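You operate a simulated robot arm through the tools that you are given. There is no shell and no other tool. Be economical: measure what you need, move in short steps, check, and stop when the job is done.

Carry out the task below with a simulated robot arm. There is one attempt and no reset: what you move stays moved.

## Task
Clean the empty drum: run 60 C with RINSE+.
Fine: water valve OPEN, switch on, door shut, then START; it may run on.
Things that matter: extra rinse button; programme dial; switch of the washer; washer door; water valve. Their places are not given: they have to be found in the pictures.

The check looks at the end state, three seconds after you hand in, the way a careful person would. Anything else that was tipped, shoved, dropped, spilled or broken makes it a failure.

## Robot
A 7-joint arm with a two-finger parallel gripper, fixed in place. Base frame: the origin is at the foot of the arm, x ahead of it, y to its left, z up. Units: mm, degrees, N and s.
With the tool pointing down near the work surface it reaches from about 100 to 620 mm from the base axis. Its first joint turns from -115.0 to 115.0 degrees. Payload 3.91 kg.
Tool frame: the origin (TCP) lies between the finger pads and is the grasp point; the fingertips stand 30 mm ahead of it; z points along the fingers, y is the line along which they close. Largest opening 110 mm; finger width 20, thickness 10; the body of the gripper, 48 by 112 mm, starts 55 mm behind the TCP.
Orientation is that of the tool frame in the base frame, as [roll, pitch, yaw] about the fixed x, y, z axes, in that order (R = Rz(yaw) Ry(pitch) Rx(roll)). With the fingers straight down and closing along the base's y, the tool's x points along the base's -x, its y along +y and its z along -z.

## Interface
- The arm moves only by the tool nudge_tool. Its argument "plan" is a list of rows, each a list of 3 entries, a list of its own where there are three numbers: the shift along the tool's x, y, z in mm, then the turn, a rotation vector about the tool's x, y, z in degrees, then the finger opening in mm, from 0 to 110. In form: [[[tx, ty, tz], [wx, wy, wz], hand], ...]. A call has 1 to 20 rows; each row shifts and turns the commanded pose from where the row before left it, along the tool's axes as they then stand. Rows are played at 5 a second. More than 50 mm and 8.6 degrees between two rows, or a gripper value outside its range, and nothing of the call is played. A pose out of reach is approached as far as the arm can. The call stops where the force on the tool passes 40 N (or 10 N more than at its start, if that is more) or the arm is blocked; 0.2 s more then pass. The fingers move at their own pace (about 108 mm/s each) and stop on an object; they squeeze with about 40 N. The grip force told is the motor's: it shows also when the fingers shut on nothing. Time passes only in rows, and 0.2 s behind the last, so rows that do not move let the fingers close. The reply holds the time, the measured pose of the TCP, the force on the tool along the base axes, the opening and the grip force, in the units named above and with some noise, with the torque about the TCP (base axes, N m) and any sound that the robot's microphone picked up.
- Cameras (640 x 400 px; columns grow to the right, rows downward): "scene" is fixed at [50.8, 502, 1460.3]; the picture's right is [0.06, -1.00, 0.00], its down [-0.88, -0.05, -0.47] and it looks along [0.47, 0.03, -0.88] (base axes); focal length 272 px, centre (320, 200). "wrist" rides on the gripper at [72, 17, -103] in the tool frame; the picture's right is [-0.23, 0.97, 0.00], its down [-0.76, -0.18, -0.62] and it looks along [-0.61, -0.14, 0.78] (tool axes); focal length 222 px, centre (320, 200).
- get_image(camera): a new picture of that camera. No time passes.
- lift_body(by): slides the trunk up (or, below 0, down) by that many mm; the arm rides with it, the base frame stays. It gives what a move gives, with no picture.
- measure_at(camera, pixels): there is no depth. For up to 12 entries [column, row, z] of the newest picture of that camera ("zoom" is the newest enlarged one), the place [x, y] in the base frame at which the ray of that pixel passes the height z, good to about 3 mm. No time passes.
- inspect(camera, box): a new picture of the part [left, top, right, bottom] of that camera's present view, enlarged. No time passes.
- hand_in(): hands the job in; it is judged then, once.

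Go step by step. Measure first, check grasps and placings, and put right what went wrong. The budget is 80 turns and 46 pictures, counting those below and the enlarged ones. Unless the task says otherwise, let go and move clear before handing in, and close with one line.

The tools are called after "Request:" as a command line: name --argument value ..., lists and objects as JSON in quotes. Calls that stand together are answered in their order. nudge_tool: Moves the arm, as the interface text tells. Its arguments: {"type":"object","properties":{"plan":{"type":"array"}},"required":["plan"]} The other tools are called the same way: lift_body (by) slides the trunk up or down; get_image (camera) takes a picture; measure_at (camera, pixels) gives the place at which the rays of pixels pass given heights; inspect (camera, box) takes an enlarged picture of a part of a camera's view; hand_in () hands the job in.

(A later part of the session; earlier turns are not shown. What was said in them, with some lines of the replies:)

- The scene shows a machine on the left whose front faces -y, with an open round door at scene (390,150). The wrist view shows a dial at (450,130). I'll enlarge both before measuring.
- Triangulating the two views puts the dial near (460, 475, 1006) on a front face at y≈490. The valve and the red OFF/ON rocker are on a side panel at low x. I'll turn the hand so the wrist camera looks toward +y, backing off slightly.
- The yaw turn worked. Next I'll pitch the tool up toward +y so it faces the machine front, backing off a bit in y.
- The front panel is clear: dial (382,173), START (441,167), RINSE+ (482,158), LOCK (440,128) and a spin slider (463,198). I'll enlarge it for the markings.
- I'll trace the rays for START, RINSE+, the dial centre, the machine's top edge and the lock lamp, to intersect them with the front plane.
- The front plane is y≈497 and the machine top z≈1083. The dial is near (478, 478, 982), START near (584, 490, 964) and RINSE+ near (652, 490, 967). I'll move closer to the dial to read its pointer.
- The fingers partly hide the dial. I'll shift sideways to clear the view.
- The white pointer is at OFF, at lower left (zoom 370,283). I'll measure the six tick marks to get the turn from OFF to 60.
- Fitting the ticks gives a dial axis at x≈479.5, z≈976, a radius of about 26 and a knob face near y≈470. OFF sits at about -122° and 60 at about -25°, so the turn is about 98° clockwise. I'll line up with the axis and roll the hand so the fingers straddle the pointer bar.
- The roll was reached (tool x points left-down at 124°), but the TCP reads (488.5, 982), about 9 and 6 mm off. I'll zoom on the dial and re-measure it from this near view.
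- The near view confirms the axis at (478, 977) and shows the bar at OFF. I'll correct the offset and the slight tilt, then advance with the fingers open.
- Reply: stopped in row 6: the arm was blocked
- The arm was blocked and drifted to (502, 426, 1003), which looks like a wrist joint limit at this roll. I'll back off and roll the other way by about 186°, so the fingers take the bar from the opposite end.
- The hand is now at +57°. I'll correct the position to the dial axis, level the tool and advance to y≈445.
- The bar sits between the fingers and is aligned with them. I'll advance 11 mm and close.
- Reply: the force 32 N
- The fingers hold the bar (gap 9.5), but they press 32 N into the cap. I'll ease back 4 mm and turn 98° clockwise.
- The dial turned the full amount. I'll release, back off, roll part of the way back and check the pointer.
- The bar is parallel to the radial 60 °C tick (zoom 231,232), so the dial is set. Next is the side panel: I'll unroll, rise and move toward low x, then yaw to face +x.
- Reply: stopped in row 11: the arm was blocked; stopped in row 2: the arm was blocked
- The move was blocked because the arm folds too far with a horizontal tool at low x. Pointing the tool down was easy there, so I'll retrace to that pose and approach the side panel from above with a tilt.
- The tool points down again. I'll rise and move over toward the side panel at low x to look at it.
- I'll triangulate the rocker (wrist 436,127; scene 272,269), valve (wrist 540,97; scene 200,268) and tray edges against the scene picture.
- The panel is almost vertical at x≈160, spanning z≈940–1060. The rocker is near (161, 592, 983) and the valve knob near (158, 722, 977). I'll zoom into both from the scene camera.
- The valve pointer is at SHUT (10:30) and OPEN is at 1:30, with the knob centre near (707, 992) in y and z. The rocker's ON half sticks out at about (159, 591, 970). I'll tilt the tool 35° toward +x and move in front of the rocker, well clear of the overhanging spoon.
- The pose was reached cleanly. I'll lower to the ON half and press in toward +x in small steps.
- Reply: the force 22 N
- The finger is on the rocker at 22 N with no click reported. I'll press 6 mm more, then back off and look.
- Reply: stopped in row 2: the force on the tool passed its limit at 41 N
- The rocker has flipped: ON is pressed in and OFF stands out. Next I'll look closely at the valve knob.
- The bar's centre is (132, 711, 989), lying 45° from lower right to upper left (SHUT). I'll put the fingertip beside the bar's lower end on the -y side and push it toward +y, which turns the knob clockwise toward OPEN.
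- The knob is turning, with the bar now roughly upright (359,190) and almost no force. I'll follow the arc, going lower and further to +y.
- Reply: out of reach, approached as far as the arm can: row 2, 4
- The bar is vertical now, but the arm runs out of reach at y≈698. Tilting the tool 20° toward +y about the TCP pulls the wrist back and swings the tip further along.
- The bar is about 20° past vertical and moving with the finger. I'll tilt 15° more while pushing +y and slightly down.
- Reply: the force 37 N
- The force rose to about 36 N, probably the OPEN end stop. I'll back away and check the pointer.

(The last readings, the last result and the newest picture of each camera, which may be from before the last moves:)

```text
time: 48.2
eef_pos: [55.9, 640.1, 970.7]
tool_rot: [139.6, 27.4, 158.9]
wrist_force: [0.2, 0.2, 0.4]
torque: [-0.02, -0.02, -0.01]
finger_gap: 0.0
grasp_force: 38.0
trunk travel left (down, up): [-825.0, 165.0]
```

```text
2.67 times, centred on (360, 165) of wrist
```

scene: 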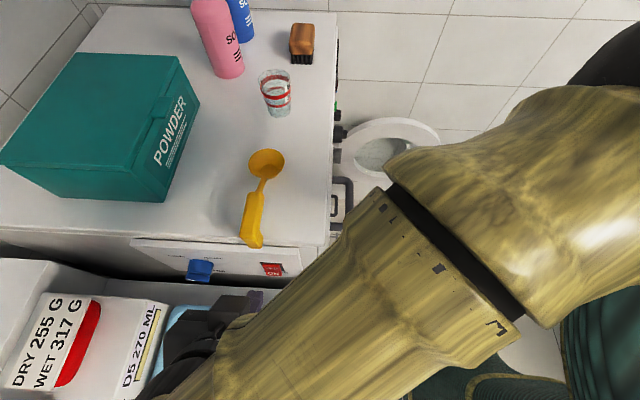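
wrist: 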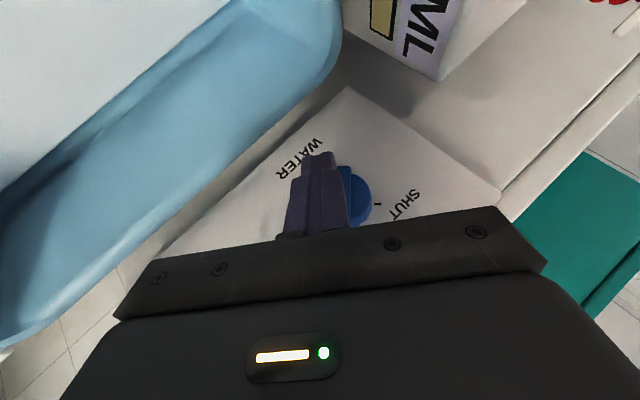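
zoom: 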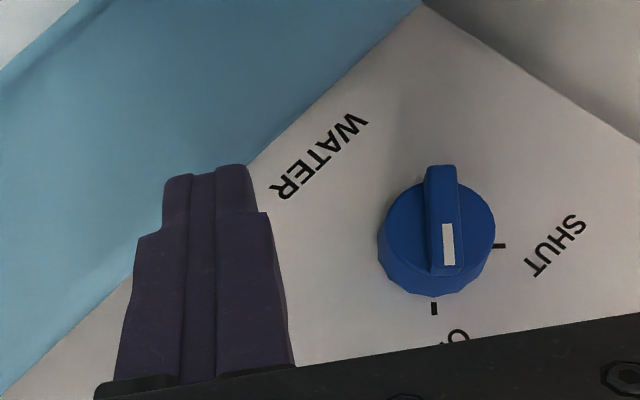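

The pointer now aligns with the OPEN tick (zoom 433,308), so the valve is open. I'll rise, return to the tool-down pose and move to open space for the door.

Request:
nudge_tool --plan '[[[-18.4, 23, -27], [0, 0, 0], 0], [[-18.4, 23, -27], [0, 0, 0], 0], [[-18.4, 23, -27], [0, 0, 0], 0], [[-18.4, 23, -27], [0, 0, 0], 0], [[-18.4, 23, -27], [0, 0, 0], 0], [[0, 0, 0], [5.68, 5.51, -1.71], 0], [[0, 0, 0], [5.68, 5.51, -1.71], 0], [[0, 0, 0], [5.68, 5.51, -1.71], 0], [[0, 0, 0], [5.68, 5.51, -1.71], 0], [[0, 0, 0], [5.68, 5.51, -1.71], 0], [[0, 0, 0], [5.68, 5.51, -1.71], 0], [[0, 0, 0], [0, 0, 0], 0]]'

Request:
nudge_tool --plan '[[[-20, -45, 0], [0, 0, 0], 0], [[-20, -45, 0], [0, 0, 0], 0], [[-20, -45, 0], [0, 0, 0], 0], [[-20, -45, 0], [0, 0, 0], 0], [[-35, -35, 0], [0, 0, 0], 0], [[-35, -35, 0], [0, 0, 0], 0], [[-35, -35, 0], [0, 0, 0], 0], [[-35, -35, 0], [0, 0, 0], 0], [[-35, -35, 0], [0, 0, 0], 0], [[-35, -35, 0], [0, 0, 0], 0], [[-35, 0, 0], [0, 0, 8.5], 0], [[0, 0, 0], [0, 0, 8.5], 0], [[0, 0, 0], [0, 0, 8.5], 0], [[0, 0, 0], [0, 0, 8.5], 0], [[0, 0, 0], [0, 0, 8.5], 0], [[0, 0, 0], [0, 0, 8.5], 0], [[0, 0, 0], [0, 0, 8.5], 0], [[0, 0, 0], [0, 0, 8.5], 0], [[0, 0, 0], [0, 0, 8.5], 0], [[0, 0, 0], [0, 0, 8.5], 0]]'

```text
time: 50.8
eef_pos: [56.9, 637.8, 1171.5]
tool_rot: [-179.9, 0.0, -179.9]
wrist_force: [0.1, 0.5, -0.1]
torque: [-0.04, -0.01, 0.04]
finger_gap: 0.0
grasp_force: 37.2
trunk travel left (down, up): [-825.0, 165.0]
```

```text
time: 55.0
eef_pos: [381.8, 248.6, 1170.8]
tool_rot: [180.0, -0.1, 94.9]
wrist_force: [-0.4, -0.7, -0.9]
torque: [-0.01, -0.01, -0.02]
finger_gap: 0.0
grasp_force: 38.0
trunk travel left (down, up): [-825.0, 165.0]
```

The tool is down at (382, 249, 1171). I'll yaw 34° more and pitch to horizontal, so the fingers point diagonally (+x,+y).

Request:
nudge_tool --plan '[[[0, 0, 0], [0, 0, 8.5], 0], [[0, 0, 0], [0, 0, 8.5], 0], [[0, 0, 0], [0, 0, 8.5], 0], [[0, 0, 0], [0, 0, 8.5], 0], [[0, 0, 0], [0, 8.2, 0], 0], [[0, 0, 0], [0, 8.2, 0], 0], [[0, 0, 0], [0, 8.2, 0], 0], [[0, 0, 0], [0, 8.2, 0], 0], [[0, 0, 0], [0, 8.2, 0], 0], [[0, 0, 0], [0, 8.2, 0], 0], [[0, 0, 0], [0, 8.2, 0], 0], [[0, 0, 0], [0, 8.2, 0], 0], [[0, 0, 0], [0, 8.2, 0], 0], [[0, 0, 0], [0, 8.2, 0], 0], [[0, 0, 0], [0, 8.0, 0], 0], [[0, 0, 0], [0, 0, 0], 0]]'

Request:
lift_body --by -300

Request:
get_image --camera "wrist"

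```text
time: 58.4
eef_pos: [421.3, 264.6, 1176.7]
tool_rot: [25.7, -89.7, -144.6]
wrist_force: [0.3, -0.3, -0.2]
torque: [-0.01, -0.01, 0.02]
finger_gap: 0.0
grasp_force: 37.7
out of reach, approached as far as the arm can: row 10, 11, 12, 13
trunk travel left (down, up): [-825.0, 165.0]
```

```text
time: 61.4
eef_pos: [421.7, 265.2, 875.7]
tool_rot: [19.4, -89.8, -138.3]
wrist_force: [-0.5, -0.3, 0.5]
torque: [0.01, 0.03, 0.0]
finger_gap: 0.1
grasp_force: 37.7
trunk travel left (down, up): [-525.0, 465.0]
```

```text
12 pictures are left
```

wrist: 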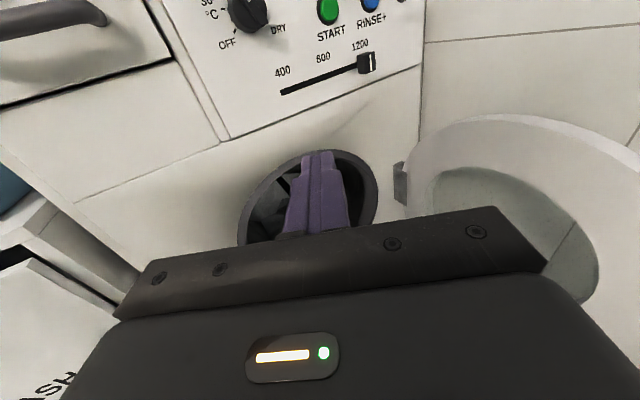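

The drum opening, hinge (400,182) and open door are in view; the door stands near x≈700 with its centre at z≈645. I'll move back in -y and out in +x, then drop the trunk and look for its free edge.

Request:
nudge_tool --plan '[[[0, 41.3, -27.6], [0, 0, 0], 0], [[0, 41.3, -27.6], [0, 0, 0], 0], [[0, 41.3, -27.6], [0, 0, 0], 0], [[0, 41.3, -27.6], [0, 0, 0], 0], [[0, 41.3, -27.6], [0, 0, 0], 0], [[0, 41.3, -27.6], [0, 0, 0], 0], [[0, 0, 0], [0, 0, 0], 0]]'

Request:
lift_body --by -205

Request:
get_image --camera "wrist"

```text
time: 63.0
eef_pos: [559.9, -0.8, 876.7]
tool_rot: [-0.7, -90.0, -118.1]
wrist_force: [-0.4, 0.4, -0.2]
torque: [-0.02, 0.03, -0.02]
finger_gap: 0.0
grasp_force: 37.7
trunk travel left (down, up): [-525.0, 465.0]
```

```text
time: 65.2
eef_pos: [558.5, -0.3, 672.7]
tool_rot: [17.9, -89.9, -136.9]
wrist_force: [-1.5, -0.4, 0.3]
torque: [0.01, 0.0, 0.0]
finger_gap: 0.0
grasp_force: 37.5
trunk travel left (down, up): [-320.0, 670.0]
```

```text
11 pictures are left
```

wrist: 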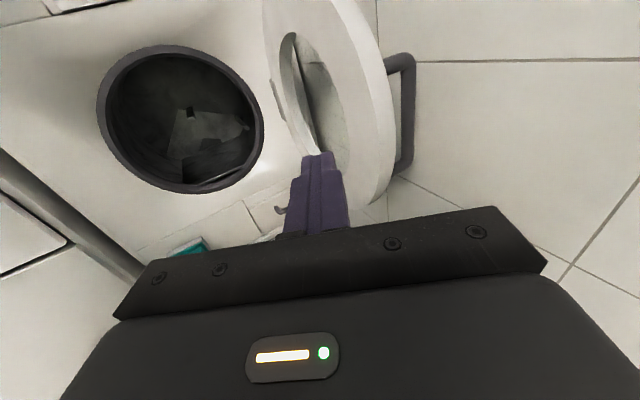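

The free edge is near (708, 103, 655), with a vertical handle on the outer face at z≈575–685. I'll go above the handle at z≈725, pass the edge and put the closed fingers behind the rim.

Request:
inspect --camera "wrist" --box '[80, 20, 440, 220]'

Request:
nudge_tool --plan '[[[13, 23.5, 23.7], [0, 0, 0], 0], [[13, 23.5, 23.7], [0, 0, 0], 0], [[13, 23.5, 23.7], [0, 0, 0], 0], [[13, 23.5, 23.7], [0, 0, 0], 0], [[0, 0, 0], [0, 0, 0], 0]]'

Request:
get_image --camera "wrist"

```text
1.78 times, centred on (260, 120) of wrist
```

zoom: 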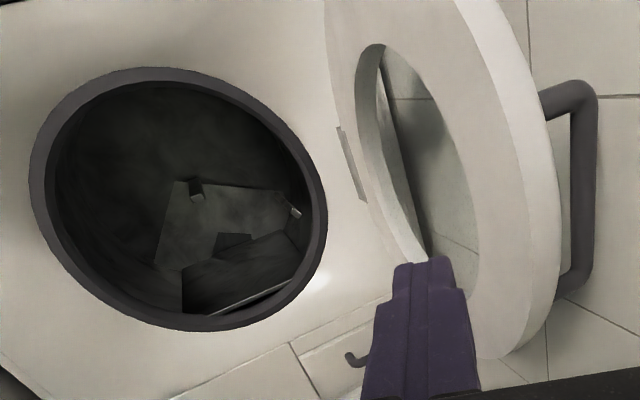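

```text
time: 66.5
eef_pos: [686.9, 37.6, 724.6]
tool_rot: [4.2, -89.9, -123.2]
wrist_force: [-0.7, -0.3, -0.7]
torque: [0.01, 0.01, -0.02]
finger_gap: 0.0
grasp_force: 37.5
trunk travel left (down, up): [-320.0, 670.0]
```

```text
9 pictures are left
```

wrist: 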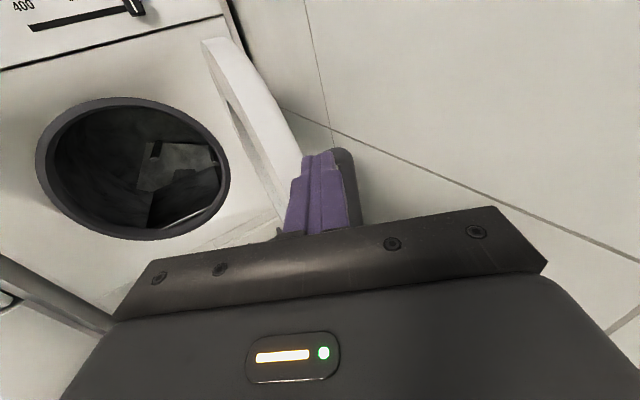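

The finger tip lines up just right of the rim and above the handle (345,170). I'll shift 8 mm further out and slide forward behind the rim.

Request:
nudge_tool --plan '[[[0, 8, 20], [0, 0, 0], 0], [[0, 0, 25], [0, 0, 0], 0], [[0, 0, 25], [0, 0, 0], 0], [[0, 0, 15], [0, 0, 0], 0], [[0, 0, 0], [0, 0, 0], 0]]'

Request:
get_image --camera "wrist"

```text
time: 67.7
eef_pos: [735.4, 108.5, 724.1]
tool_rot: [26.0, -90.0, -145.0]
wrist_force: [-0.7, -0.2, -0.2]
torque: [-0.01, 0.01, -0.02]
finger_gap: 0.1
grasp_force: 37.5
trunk travel left (down, up): [-320.0, 670.0]
```

```text
8 pictures are left
```

wrist: 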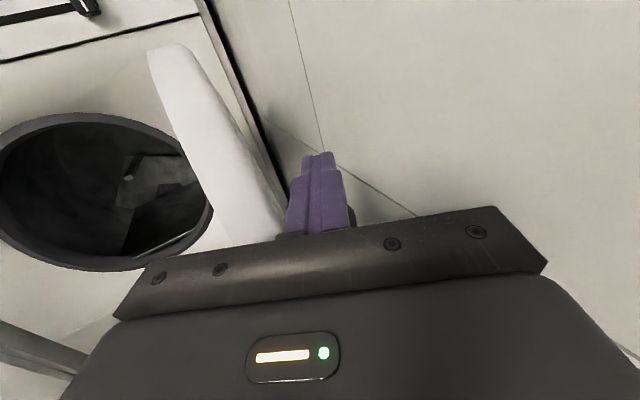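

The fingers are behind the rim. I'll swing the door by moving the TCP along an arc about the hinge, toward -x.

Request:
nudge_tool --plan '[[[0, -20.2, -15.7], [0, 0, 0], 0], [[0, -20.2, -15.7], [0, 0, 0], 0], [[0, -20.2, -15.7], [0, 0, 0], 0], [[0, -25, -11.8], [0, 0, 0], 0], [[0, -25, -11.8], [0, 0, 0], 0], [[0, -25, -11.8], [0, 0, 0], 0], [[0, -22, -5.3], [0, 0, 0], 0], [[0, -22, -5.3], [0, 0, 0], 0], [[0, -22, -5.3], [0, 0, 0], 0], [[0, -20, -1.5], [0, 0, 0], 0], [[0, -20, -1.5], [0, 0, 0], 0], [[0, -20, -1.5], [0, 0, 0], 0], [[0, 0, 0], [0, 0, 0], 0]]'

Request:
get_image --camera "wrist"

```text
time: 70.5
eef_pos: [456.6, 144.7, 723.6]
tool_rot: [32.3, -89.9, -151.3]
wrist_force: [-0.6, 0.1, -0.3]
torque: [-0.03, 0.03, -0.02]
finger_gap: 0.0
grasp_force: 37.6
trunk travel left (down, up): [-320.0, 670.0]
```

```text
7 pictures are left
```

wrist: 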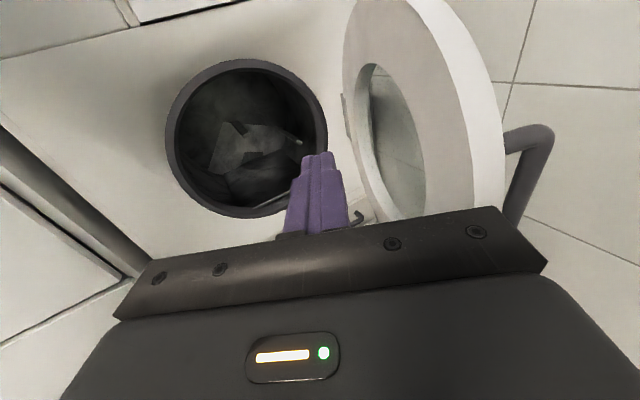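

The finger passed just clear of the rim, with no contact force, so it didn't reach deep enough. I'll loop back round the free edge, go 12 mm lower and insert about 40 mm deeper.

Request:
nudge_tool --plan '[[[-4, 32.5, -29.6], [0, 0, 0], 0], [[-4, 32.5, -29.6], [0, 0, 0], 0], [[-4, 32.5, -29.6], [0, 0, 0], 0], [[0, 40.9, 22.4], [0, 0, 0], 0], [[0, 40.9, 22.4], [0, 0, 0], 0], [[0, 40.9, 22.4], [0, 0, 0], 0], [[0, 40.9, 22.4], [0, 0, 0], 0], [[0, 0, 30], [0, 0, 0], 0], [[0, 0, 30], [0, 0, 0], 0], [[0, 0, 30], [0, 0, 0], 0], [[0, 0, 30], [0, 0, 0], 0], [[0, 0, 25], [0, 0, 0], 0], [[0, 0, 0], [0, 0, 0], 0]]'

Request:
get_image --camera "scene"

```text
time: 73.2
eef_pos: [756.8, 145.9, 712.5]
tool_rot: [-170.4, -90.0, 51.5]
wrist_force: [0.5, 0.0, -0.2]
torque: [0.02, -0.02, -0.02]
finger_gap: 0.1
grasp_force: 37.9
trunk travel left (down, up): [-320.0, 670.0]
```

```text
6 pictures are left
```

scene: 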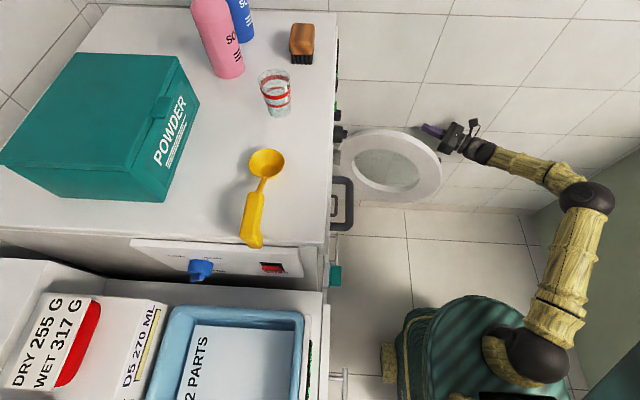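

The door did move on the first pass: its free edge is now near (632, 98). The finger is now well behind the rim (430,130), so I'll sweep again along a tighter arc.

Request:
nudge_tool --plan '[[[0, -23.3, -18.5], [0, 0, 0], 0], [[0, -23.3, -18.5], [0, 0, 0], 0], [[0, -23.3, -18.5], [0, 0, 0], 0], [[0, -19.5, -9.6], [0, 0, 0], 0], [[0, -19.5, -9.6], [0, 0, 0], 0], [[0, -19.5, -9.6], [0, 0, 0], 0], [[0, -19.5, -9.6], [0, 0, 0], 0], [[0, -17.2, -3.5], [0, 0, 0], 0], [[0, -17.2, -3.5], [0, 0, 0], 0], [[0, -17.2, -3.5], [0, 0, 0], 0], [[0, -17.2, -3.5], [0, 0, 0], 0], [[0, -17.2, -3.5], [0, 0, 0], 0], [[0, -17.3, 1.2], [0, 0, 0], 0], [[0, -17.3, 1.2], [0, 0, 0], 0], [[0, -17.3, 1.2], [0, 0, 0], 0], [[0, -17.3, 1.2], [0, 0, 0], 0], [[0, -17.3, 1.2], [0, 0, 0], 0], [[0, 0, 0], [0, 0, 0], 0]]'

Request:
get_image --camera "scene"

```text
time: 77.0
eef_pos: [438.4, 209.6, 711.3]
tool_rot: [10.1, -89.9, -129.0]
wrist_force: [-0.8, -0.1, -0.1]
torque: [0.0, -0.02, -0.03]
finger_gap: 0.0
grasp_force: 37.6
out of reach, approached as far as the arm can: row 17
trunk travel left (down, up): [-320.0, 670.0]
```

```text
5 pictures are left
```

scene: 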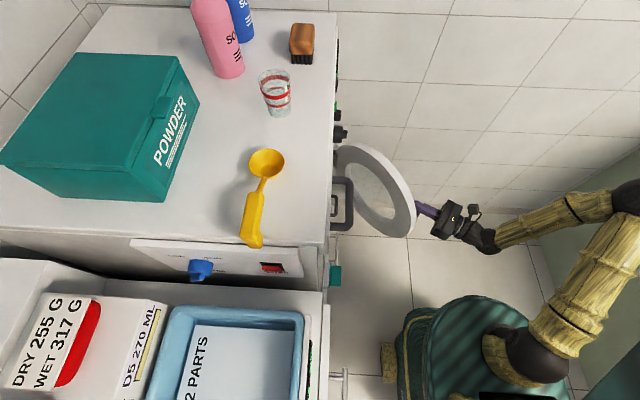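

The door is about halfway closed and the finger is on its outer face. Now I'll push straight toward +y with the fingertip.

Request:
nudge_tool --plan '[[[0, -9.6, 17.5], [0, 0, 0], 0], [[0, -9.6, 17.5], [0, 0, 0], 0], [[0, -9.6, 17.5], [0, 0, 0], 0], [[0, -9.6, 17.5], [0, 0, 0], 0], [[0, -9.6, 17.5], [0, 0, 0], 0], [[0, -9.6, 17.5], [0, 0, 0], 0], [[0, -9.6, 17.5], [0, 0, 0], 0], [[0, -9.6, 17.5], [0, 0, 0], 0], [[0, -4.8, 8.75], [0, 0, 0], 0], [[0, -4.8, 8.75], [0, 0, 0], 0], [[0, -4.8, 8.75], [0, 0, 0], 0], [[0, -4.8, 8.75], [0, 0, 0], 0], [[0, -4.8, 8.75], [0, 0, 0], 0], [[0, -4.8, 8.75], [0, 0, 0], 0], [[0, 0, 0], [0, 0, 0], 0]]'

```text
time: 78.1
eef_pos: [434.4, 287.8, 710.7]
tool_rot: [-137.4, -89.7, 18.7]
wrist_force: [-10.2, -9.8, 9.8]
torque: [-0.69, 0.65, -0.11]
finger_gap: 0.0
grasp_force: 38.3
trunk travel left (down, up): [-320.0, 670.0]
stopped in row 5: the force on the tool passed its limit at 53 N (the readings are from after the stop); the commanded pose is now the measured one
```

A 53 N force stopped the push at y≈288. I'll look at what the finger is catching on.

Request:
get_image --camera "wrist"

```text
4 pictures are left
```

wrist: 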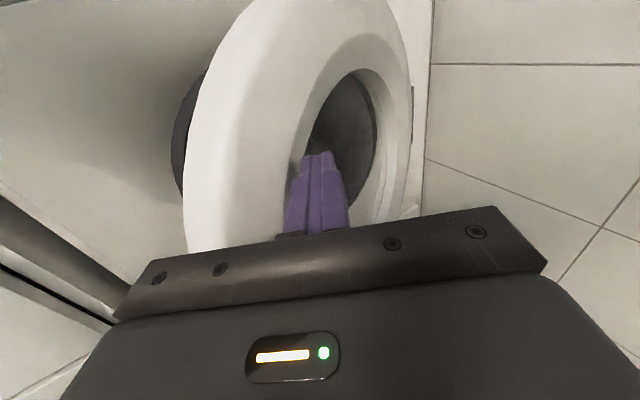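

The fingertip is caught in the recessed glass inside the ring. I'll back straight out, rise 65 mm to the upper ring and push there.

Request:
nudge_tool --plan '[[[0, 14, -26], [0, 0, 0], 0], [[0, 18, -24], [0, 0, 0], 0], [[33, 4, 2], [0, 0, 0], 0], [[33, 4, 2], [0, 0, 0], 0], [[0, -9.6, 17.5], [0, 0, 0], 0], [[0, -9.6, 17.5], [0, 0, 0], 0], [[0, -9.6, 17.5], [0, 0, 0], 0], [[0, -9.6, 17.5], [0, 0, 0], 0], [[0, -9.6, 17.5], [0, 0, 0], 0], [[0, -9.6, 17.5], [0, 0, 0], 0], [[0, -9.6, 17.5], [0, 0, 0], 0], [[0, -4.8, 8.75], [0, 0, 0], 0], [[0, -4.8, 8.75], [0, 0, 0], 0], [[0, -4.8, 8.75], [0, 0, 0], 0], [[0, 0, 0], [0, 0, 0], 0]]'

```text
time: 81.3
eef_pos: [449.9, 399.8, 774.9]
tool_rot: [-148.0, -89.6, 29.2]
wrist_force: [-0.4, -0.4, -0.3]
torque: [0.02, 0.03, -0.04]
finger_gap: 0.0
grasp_force: 38.2
trunk travel left (down, up): [-320.0, 670.0]
```

The push went smoothly to y≈400. I'll continue in small steps until the door seats.

Request:
nudge_tool --plan '[[[0, -3.4, 6.1], [0, 0, 0], 0], [[0, -3.4, 6.1], [0, 0, 0], 0], [[0, -3.4, 6.1], [0, 0, 0], 0], [[0, -3.4, 6.1], [0, 0, 0], 0], [[0, -3.4, 6.1], [0, 0, 0], 0], [[0, -3.4, 6.1], [0, 0, 0], 0], [[0, -3.4, 6.1], [0, 0, 0], 0], [[0, -3.4, 6.1], [0, 0, 0], 0], [[0, 0, 0], [0, 0, 0], 0]]'

```text
time: 82.7
eef_pos: [449.4, 434.1, 774.7]
tool_rot: [-152.3, -89.4, 33.2]
wrist_force: [-13.5, -25.2, 6.7]
torque: [0.26, -0.03, 0.23]
finger_gap: 0.1
grasp_force: 37.9
trunk travel left (down, up): [-320.0, 670.0]
stopped in row 6: the force on the tool passed its limit at 49 N (the readings are from after the stop); the commanded pose is now the measured one
```

The push stopped at 49 N with the tip at y≈460, so the door is probably seated. I'll back off and check.

Request:
nudge_tool --plan '[[[0, 19, -35], [0, 0, 0], 0], [[0, 19, -35], [0, 0, 0], 0], [[0, 19, -35], [0, 0, 0], 0], [[0, 19, -35], [0, 0, 0], 0], [[0, 0, 0], [0, 0, 0], 0]]'

Request:
lift_body --by 150

Request:
get_image --camera "wrist"

```text
time: 83.9
eef_pos: [448.5, 277.2, 774.9]
tool_rot: [-155.4, -89.2, 36.6]
wrist_force: [0.0, 0.8, -0.2]
torque: [0.0, 0.01, 0.03]
finger_gap: 0.0
grasp_force: 37.2
trunk travel left (down, up): [-320.0, 670.0]
```

```text
time: 85.6
eef_pos: [448.2, 277.8, 925.0]
tool_rot: [-157.1, -89.2, 38.0]
wrist_force: [0.3, 0.7, 0.3]
torque: [0.0, 0.02, -0.03]
finger_gap: 0.0
grasp_force: 37.7
trunk travel left (down, up): [-470.0, 520.0]
```

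```text
3 pictures are left
```

wrist: 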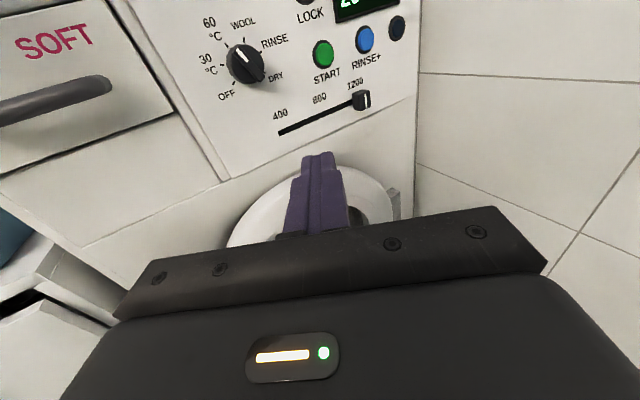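

The door is shut, the display is lit and the dial reads 60. START is at (583, 963) and RINSE+ at (651, 965). I'll turn the tool to heading 75° and move in front of RINSE+.

Request:
nudge_tool --plan '[[[0, 0, 0], [7, 0, 0], 0], [[0, 0, 0], [7, 0, 0], 0], [[6.6, 26, 32.5], [0, 0, 0], 0], [[6.6, 26, 32.5], [0, 0, 0], 0], [[6.6, 26, 32.5], [0, 0, 0], 0], [[6.6, 26, 32.5], [0, 0, 0], 0], [[6.6, 26, 32.5], [0, 0, 0], 0], [[6.6, 26, 32.5], [0, 0, 0], 0], [[0, 0, 0], [0, 0, 0], 0]]'

Request:
inspect --camera "wrist" --box '[180, 0, 460, 200]'

```text
time: 87.6
eef_pos: [649.8, 427.8, 962.4]
tool_rot: [-143.4, -89.2, 38.4]
wrist_force: [0.4, -0.4, -0.1]
torque: [0.01, 0.0, 0.02]
finger_gap: 0.2
grasp_force: 37.3
trunk travel left (down, up): [-470.0, 520.0]
```

```text
2.00 times, centred on (320, 100) of wrist
```

zoom: 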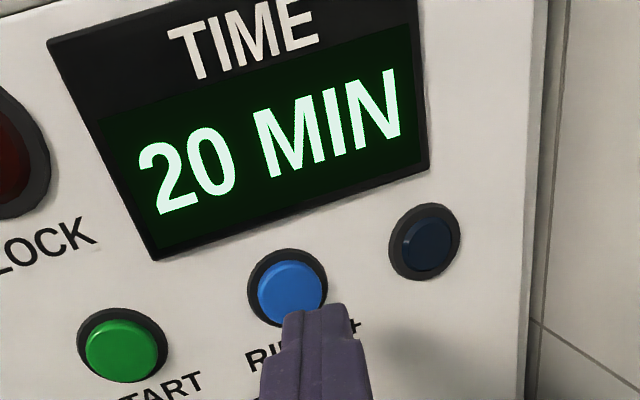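

The display reads 20 MIN, and the fingertip is aligned with the blue RINSE+ button (zoom 290,288). I'll press in small steps and then back off.

Request:
nudge_tool --plan '[[[1, -4, 3.1], [0, 0, 0], 0], [[0, -1.04, 3.86], [0, 0, 0], 0], [[0, -1.04, 3.86], [0, 0, 0], 0], [[0, -1.04, 3.86], [0, 0, 0], 0], [[0, -1.04, 3.86], [0, 0, 0], 0], [[0, -0.8, 2.9], [0, 0, 0], 0], [[0, -0.8, 2.9], [0, 0, 0], 0]]'

```text
time: 89.2
eef_pos: [647.4, 453.0, 962.1]
tool_rot: [-143.3, -89.2, 38.5]
wrist_force: [0.4, 0.2, 0.0]
torque: [0.02, -0.01, 0.0]
finger_gap: 0.1
grasp_force: 37.8
trunk travel left (down, up): [-470.0, 520.0]
```

There's no contact yet, so I'll continue in 2 mm steps.

Request:
nudge_tool --plan '[[[0, -0.52, 1.93], [0, 0, 0], 0], [[0, -0.52, 1.93], [0, 0, 0], 0], [[0, -0.52, 1.93], [0, 0, 0], 0], [[0, -0.52, 1.93], [0, 0, 0], 0]]'

```text
time: 90.2
eef_pos: [646.7, 460.0, 961.8]
tool_rot: [-142.6, -89.2, 37.5]
wrist_force: [0.5, -0.2, -0.4]
torque: [-0.04, 0.01, -0.01]
finger_gap: 0.1
grasp_force: 37.5
trunk travel left (down, up): [-470.0, 520.0]
heard: click
```

A click was heard. I'll back off and shift over to START, checking the RINSE+ lamp and the alignment in one picture.

Request:
nudge_tool --plan '[[[0, 4.3, -16], [0, 0, 0], 0], [[0, 4.3, -16], [0, 0, 0], 0], [[0.3, -33.1, -8.9], [0, 0, 0], 0], [[0.3, -33.1, -8.9], [0, 0, 0], 0], [[0, 0, 0], [0, 0, 0], 0]]'

Request:
inspect --camera "wrist" --box '[180, 0, 500, 200]'

```text
time: 91.4
eef_pos: [579.0, 427.8, 964.6]
tool_rot: [-143.7, -89.2, 38.7]
wrist_force: [0.2, -1.3, -0.1]
torque: [0.0, -0.02, -0.04]
finger_gap: 0.1
grasp_force: 37.7
trunk travel left (down, up): [-470.0, 520.0]
```

```text
2.00 times, centred on (340, 100) of wrist
```

zoom: 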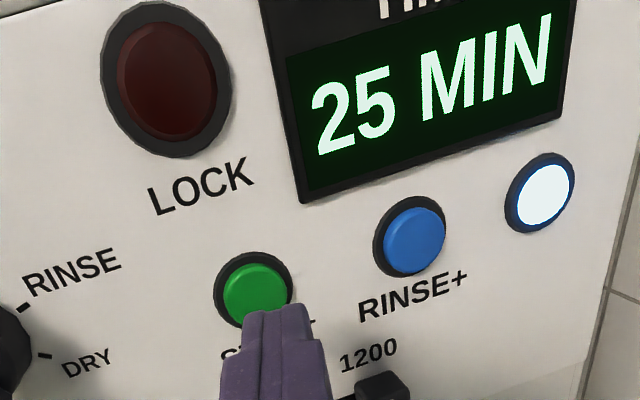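

RINSE+ took: its lamp is lit and the time rose to 25 MIN. START (zoom 255,290) sits in the same position relative to the tip, so I'll press it the same way.

Request:
nudge_tool --plan '[[[0, -3.5, 3.2], [0, 0, 0], 0], [[0, -1.04, 3.86], [0, 0, 0], 0], [[0, -1.04, 3.86], [0, 0, 0], 0], [[0, -1.04, 3.86], [0, 0, 0], 0], [[0, -1.04, 3.86], [0, 0, 0], 0], [[0, -0.8, 2.9], [0, 0, 0], 0], [[0, -0.8, 2.9], [0, 0, 0], 0], [[0, -0.52, 1.93], [0, 0, 0], 0], [[0, -0.52, 1.93], [0, 0, 0], 0], [[0, -0.52, 1.93], [0, 0, 0], 0], [[0, -0.52, 1.93], [0, 0, 0], 0]]'

```text
time: 93.8
eef_pos: [576.9, 461.6, 963.3]
tool_rot: [-143.6, -89.2, 38.7]
wrist_force: [0.0, -1.7, -0.3]
torque: [0.0, -0.01, -0.02]
finger_gap: 0.0
grasp_force: 37.7
trunk travel left (down, up): [-470.0, 520.0]
heard: click
```

A click was heard on START. I'll back well clear and confirm with the last picture.

Request:
nudge_tool --plan '[[[0, 6, -22], [0, 0, 0], 0], [[0, 6, -22], [0, 0, 0], 0], [[0, 0, -40], [0, 0, 0], 0], [[0, 0, -40], [0, 0, 0], 0], [[0, 0, -30], [0, 0, 0], 0], [[0, 0, 0], [0, 0, 0], 0]]'

Request:
get_image --camera "wrist"

```text
time: 95.2
eef_pos: [547.6, 309.6, 965.4]
tool_rot: [-142.3, -89.1, 37.3]
wrist_force: [0.5, -0.1, -0.7]
torque: [0.03, 0.02, -0.01]
finger_gap: 0.0
grasp_force: 37.6
trunk travel left (down, up): [-470.0, 520.0]
```

```text
0 pictures are left
```

wrist: 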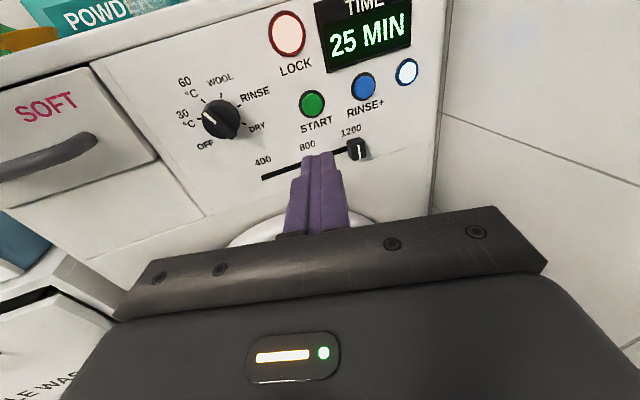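

LOCK is lit, the display still reads 25 MIN, the RINSE+ lamp is on and the dial points at 60. The arm is clear, so I'm handing in.

Request:
hand_in

```text
The job is handed in.
```

The washer is running the 60 °C programme with RINSE+: valve open, mains on, door shut and locked, display at 25 MIN.
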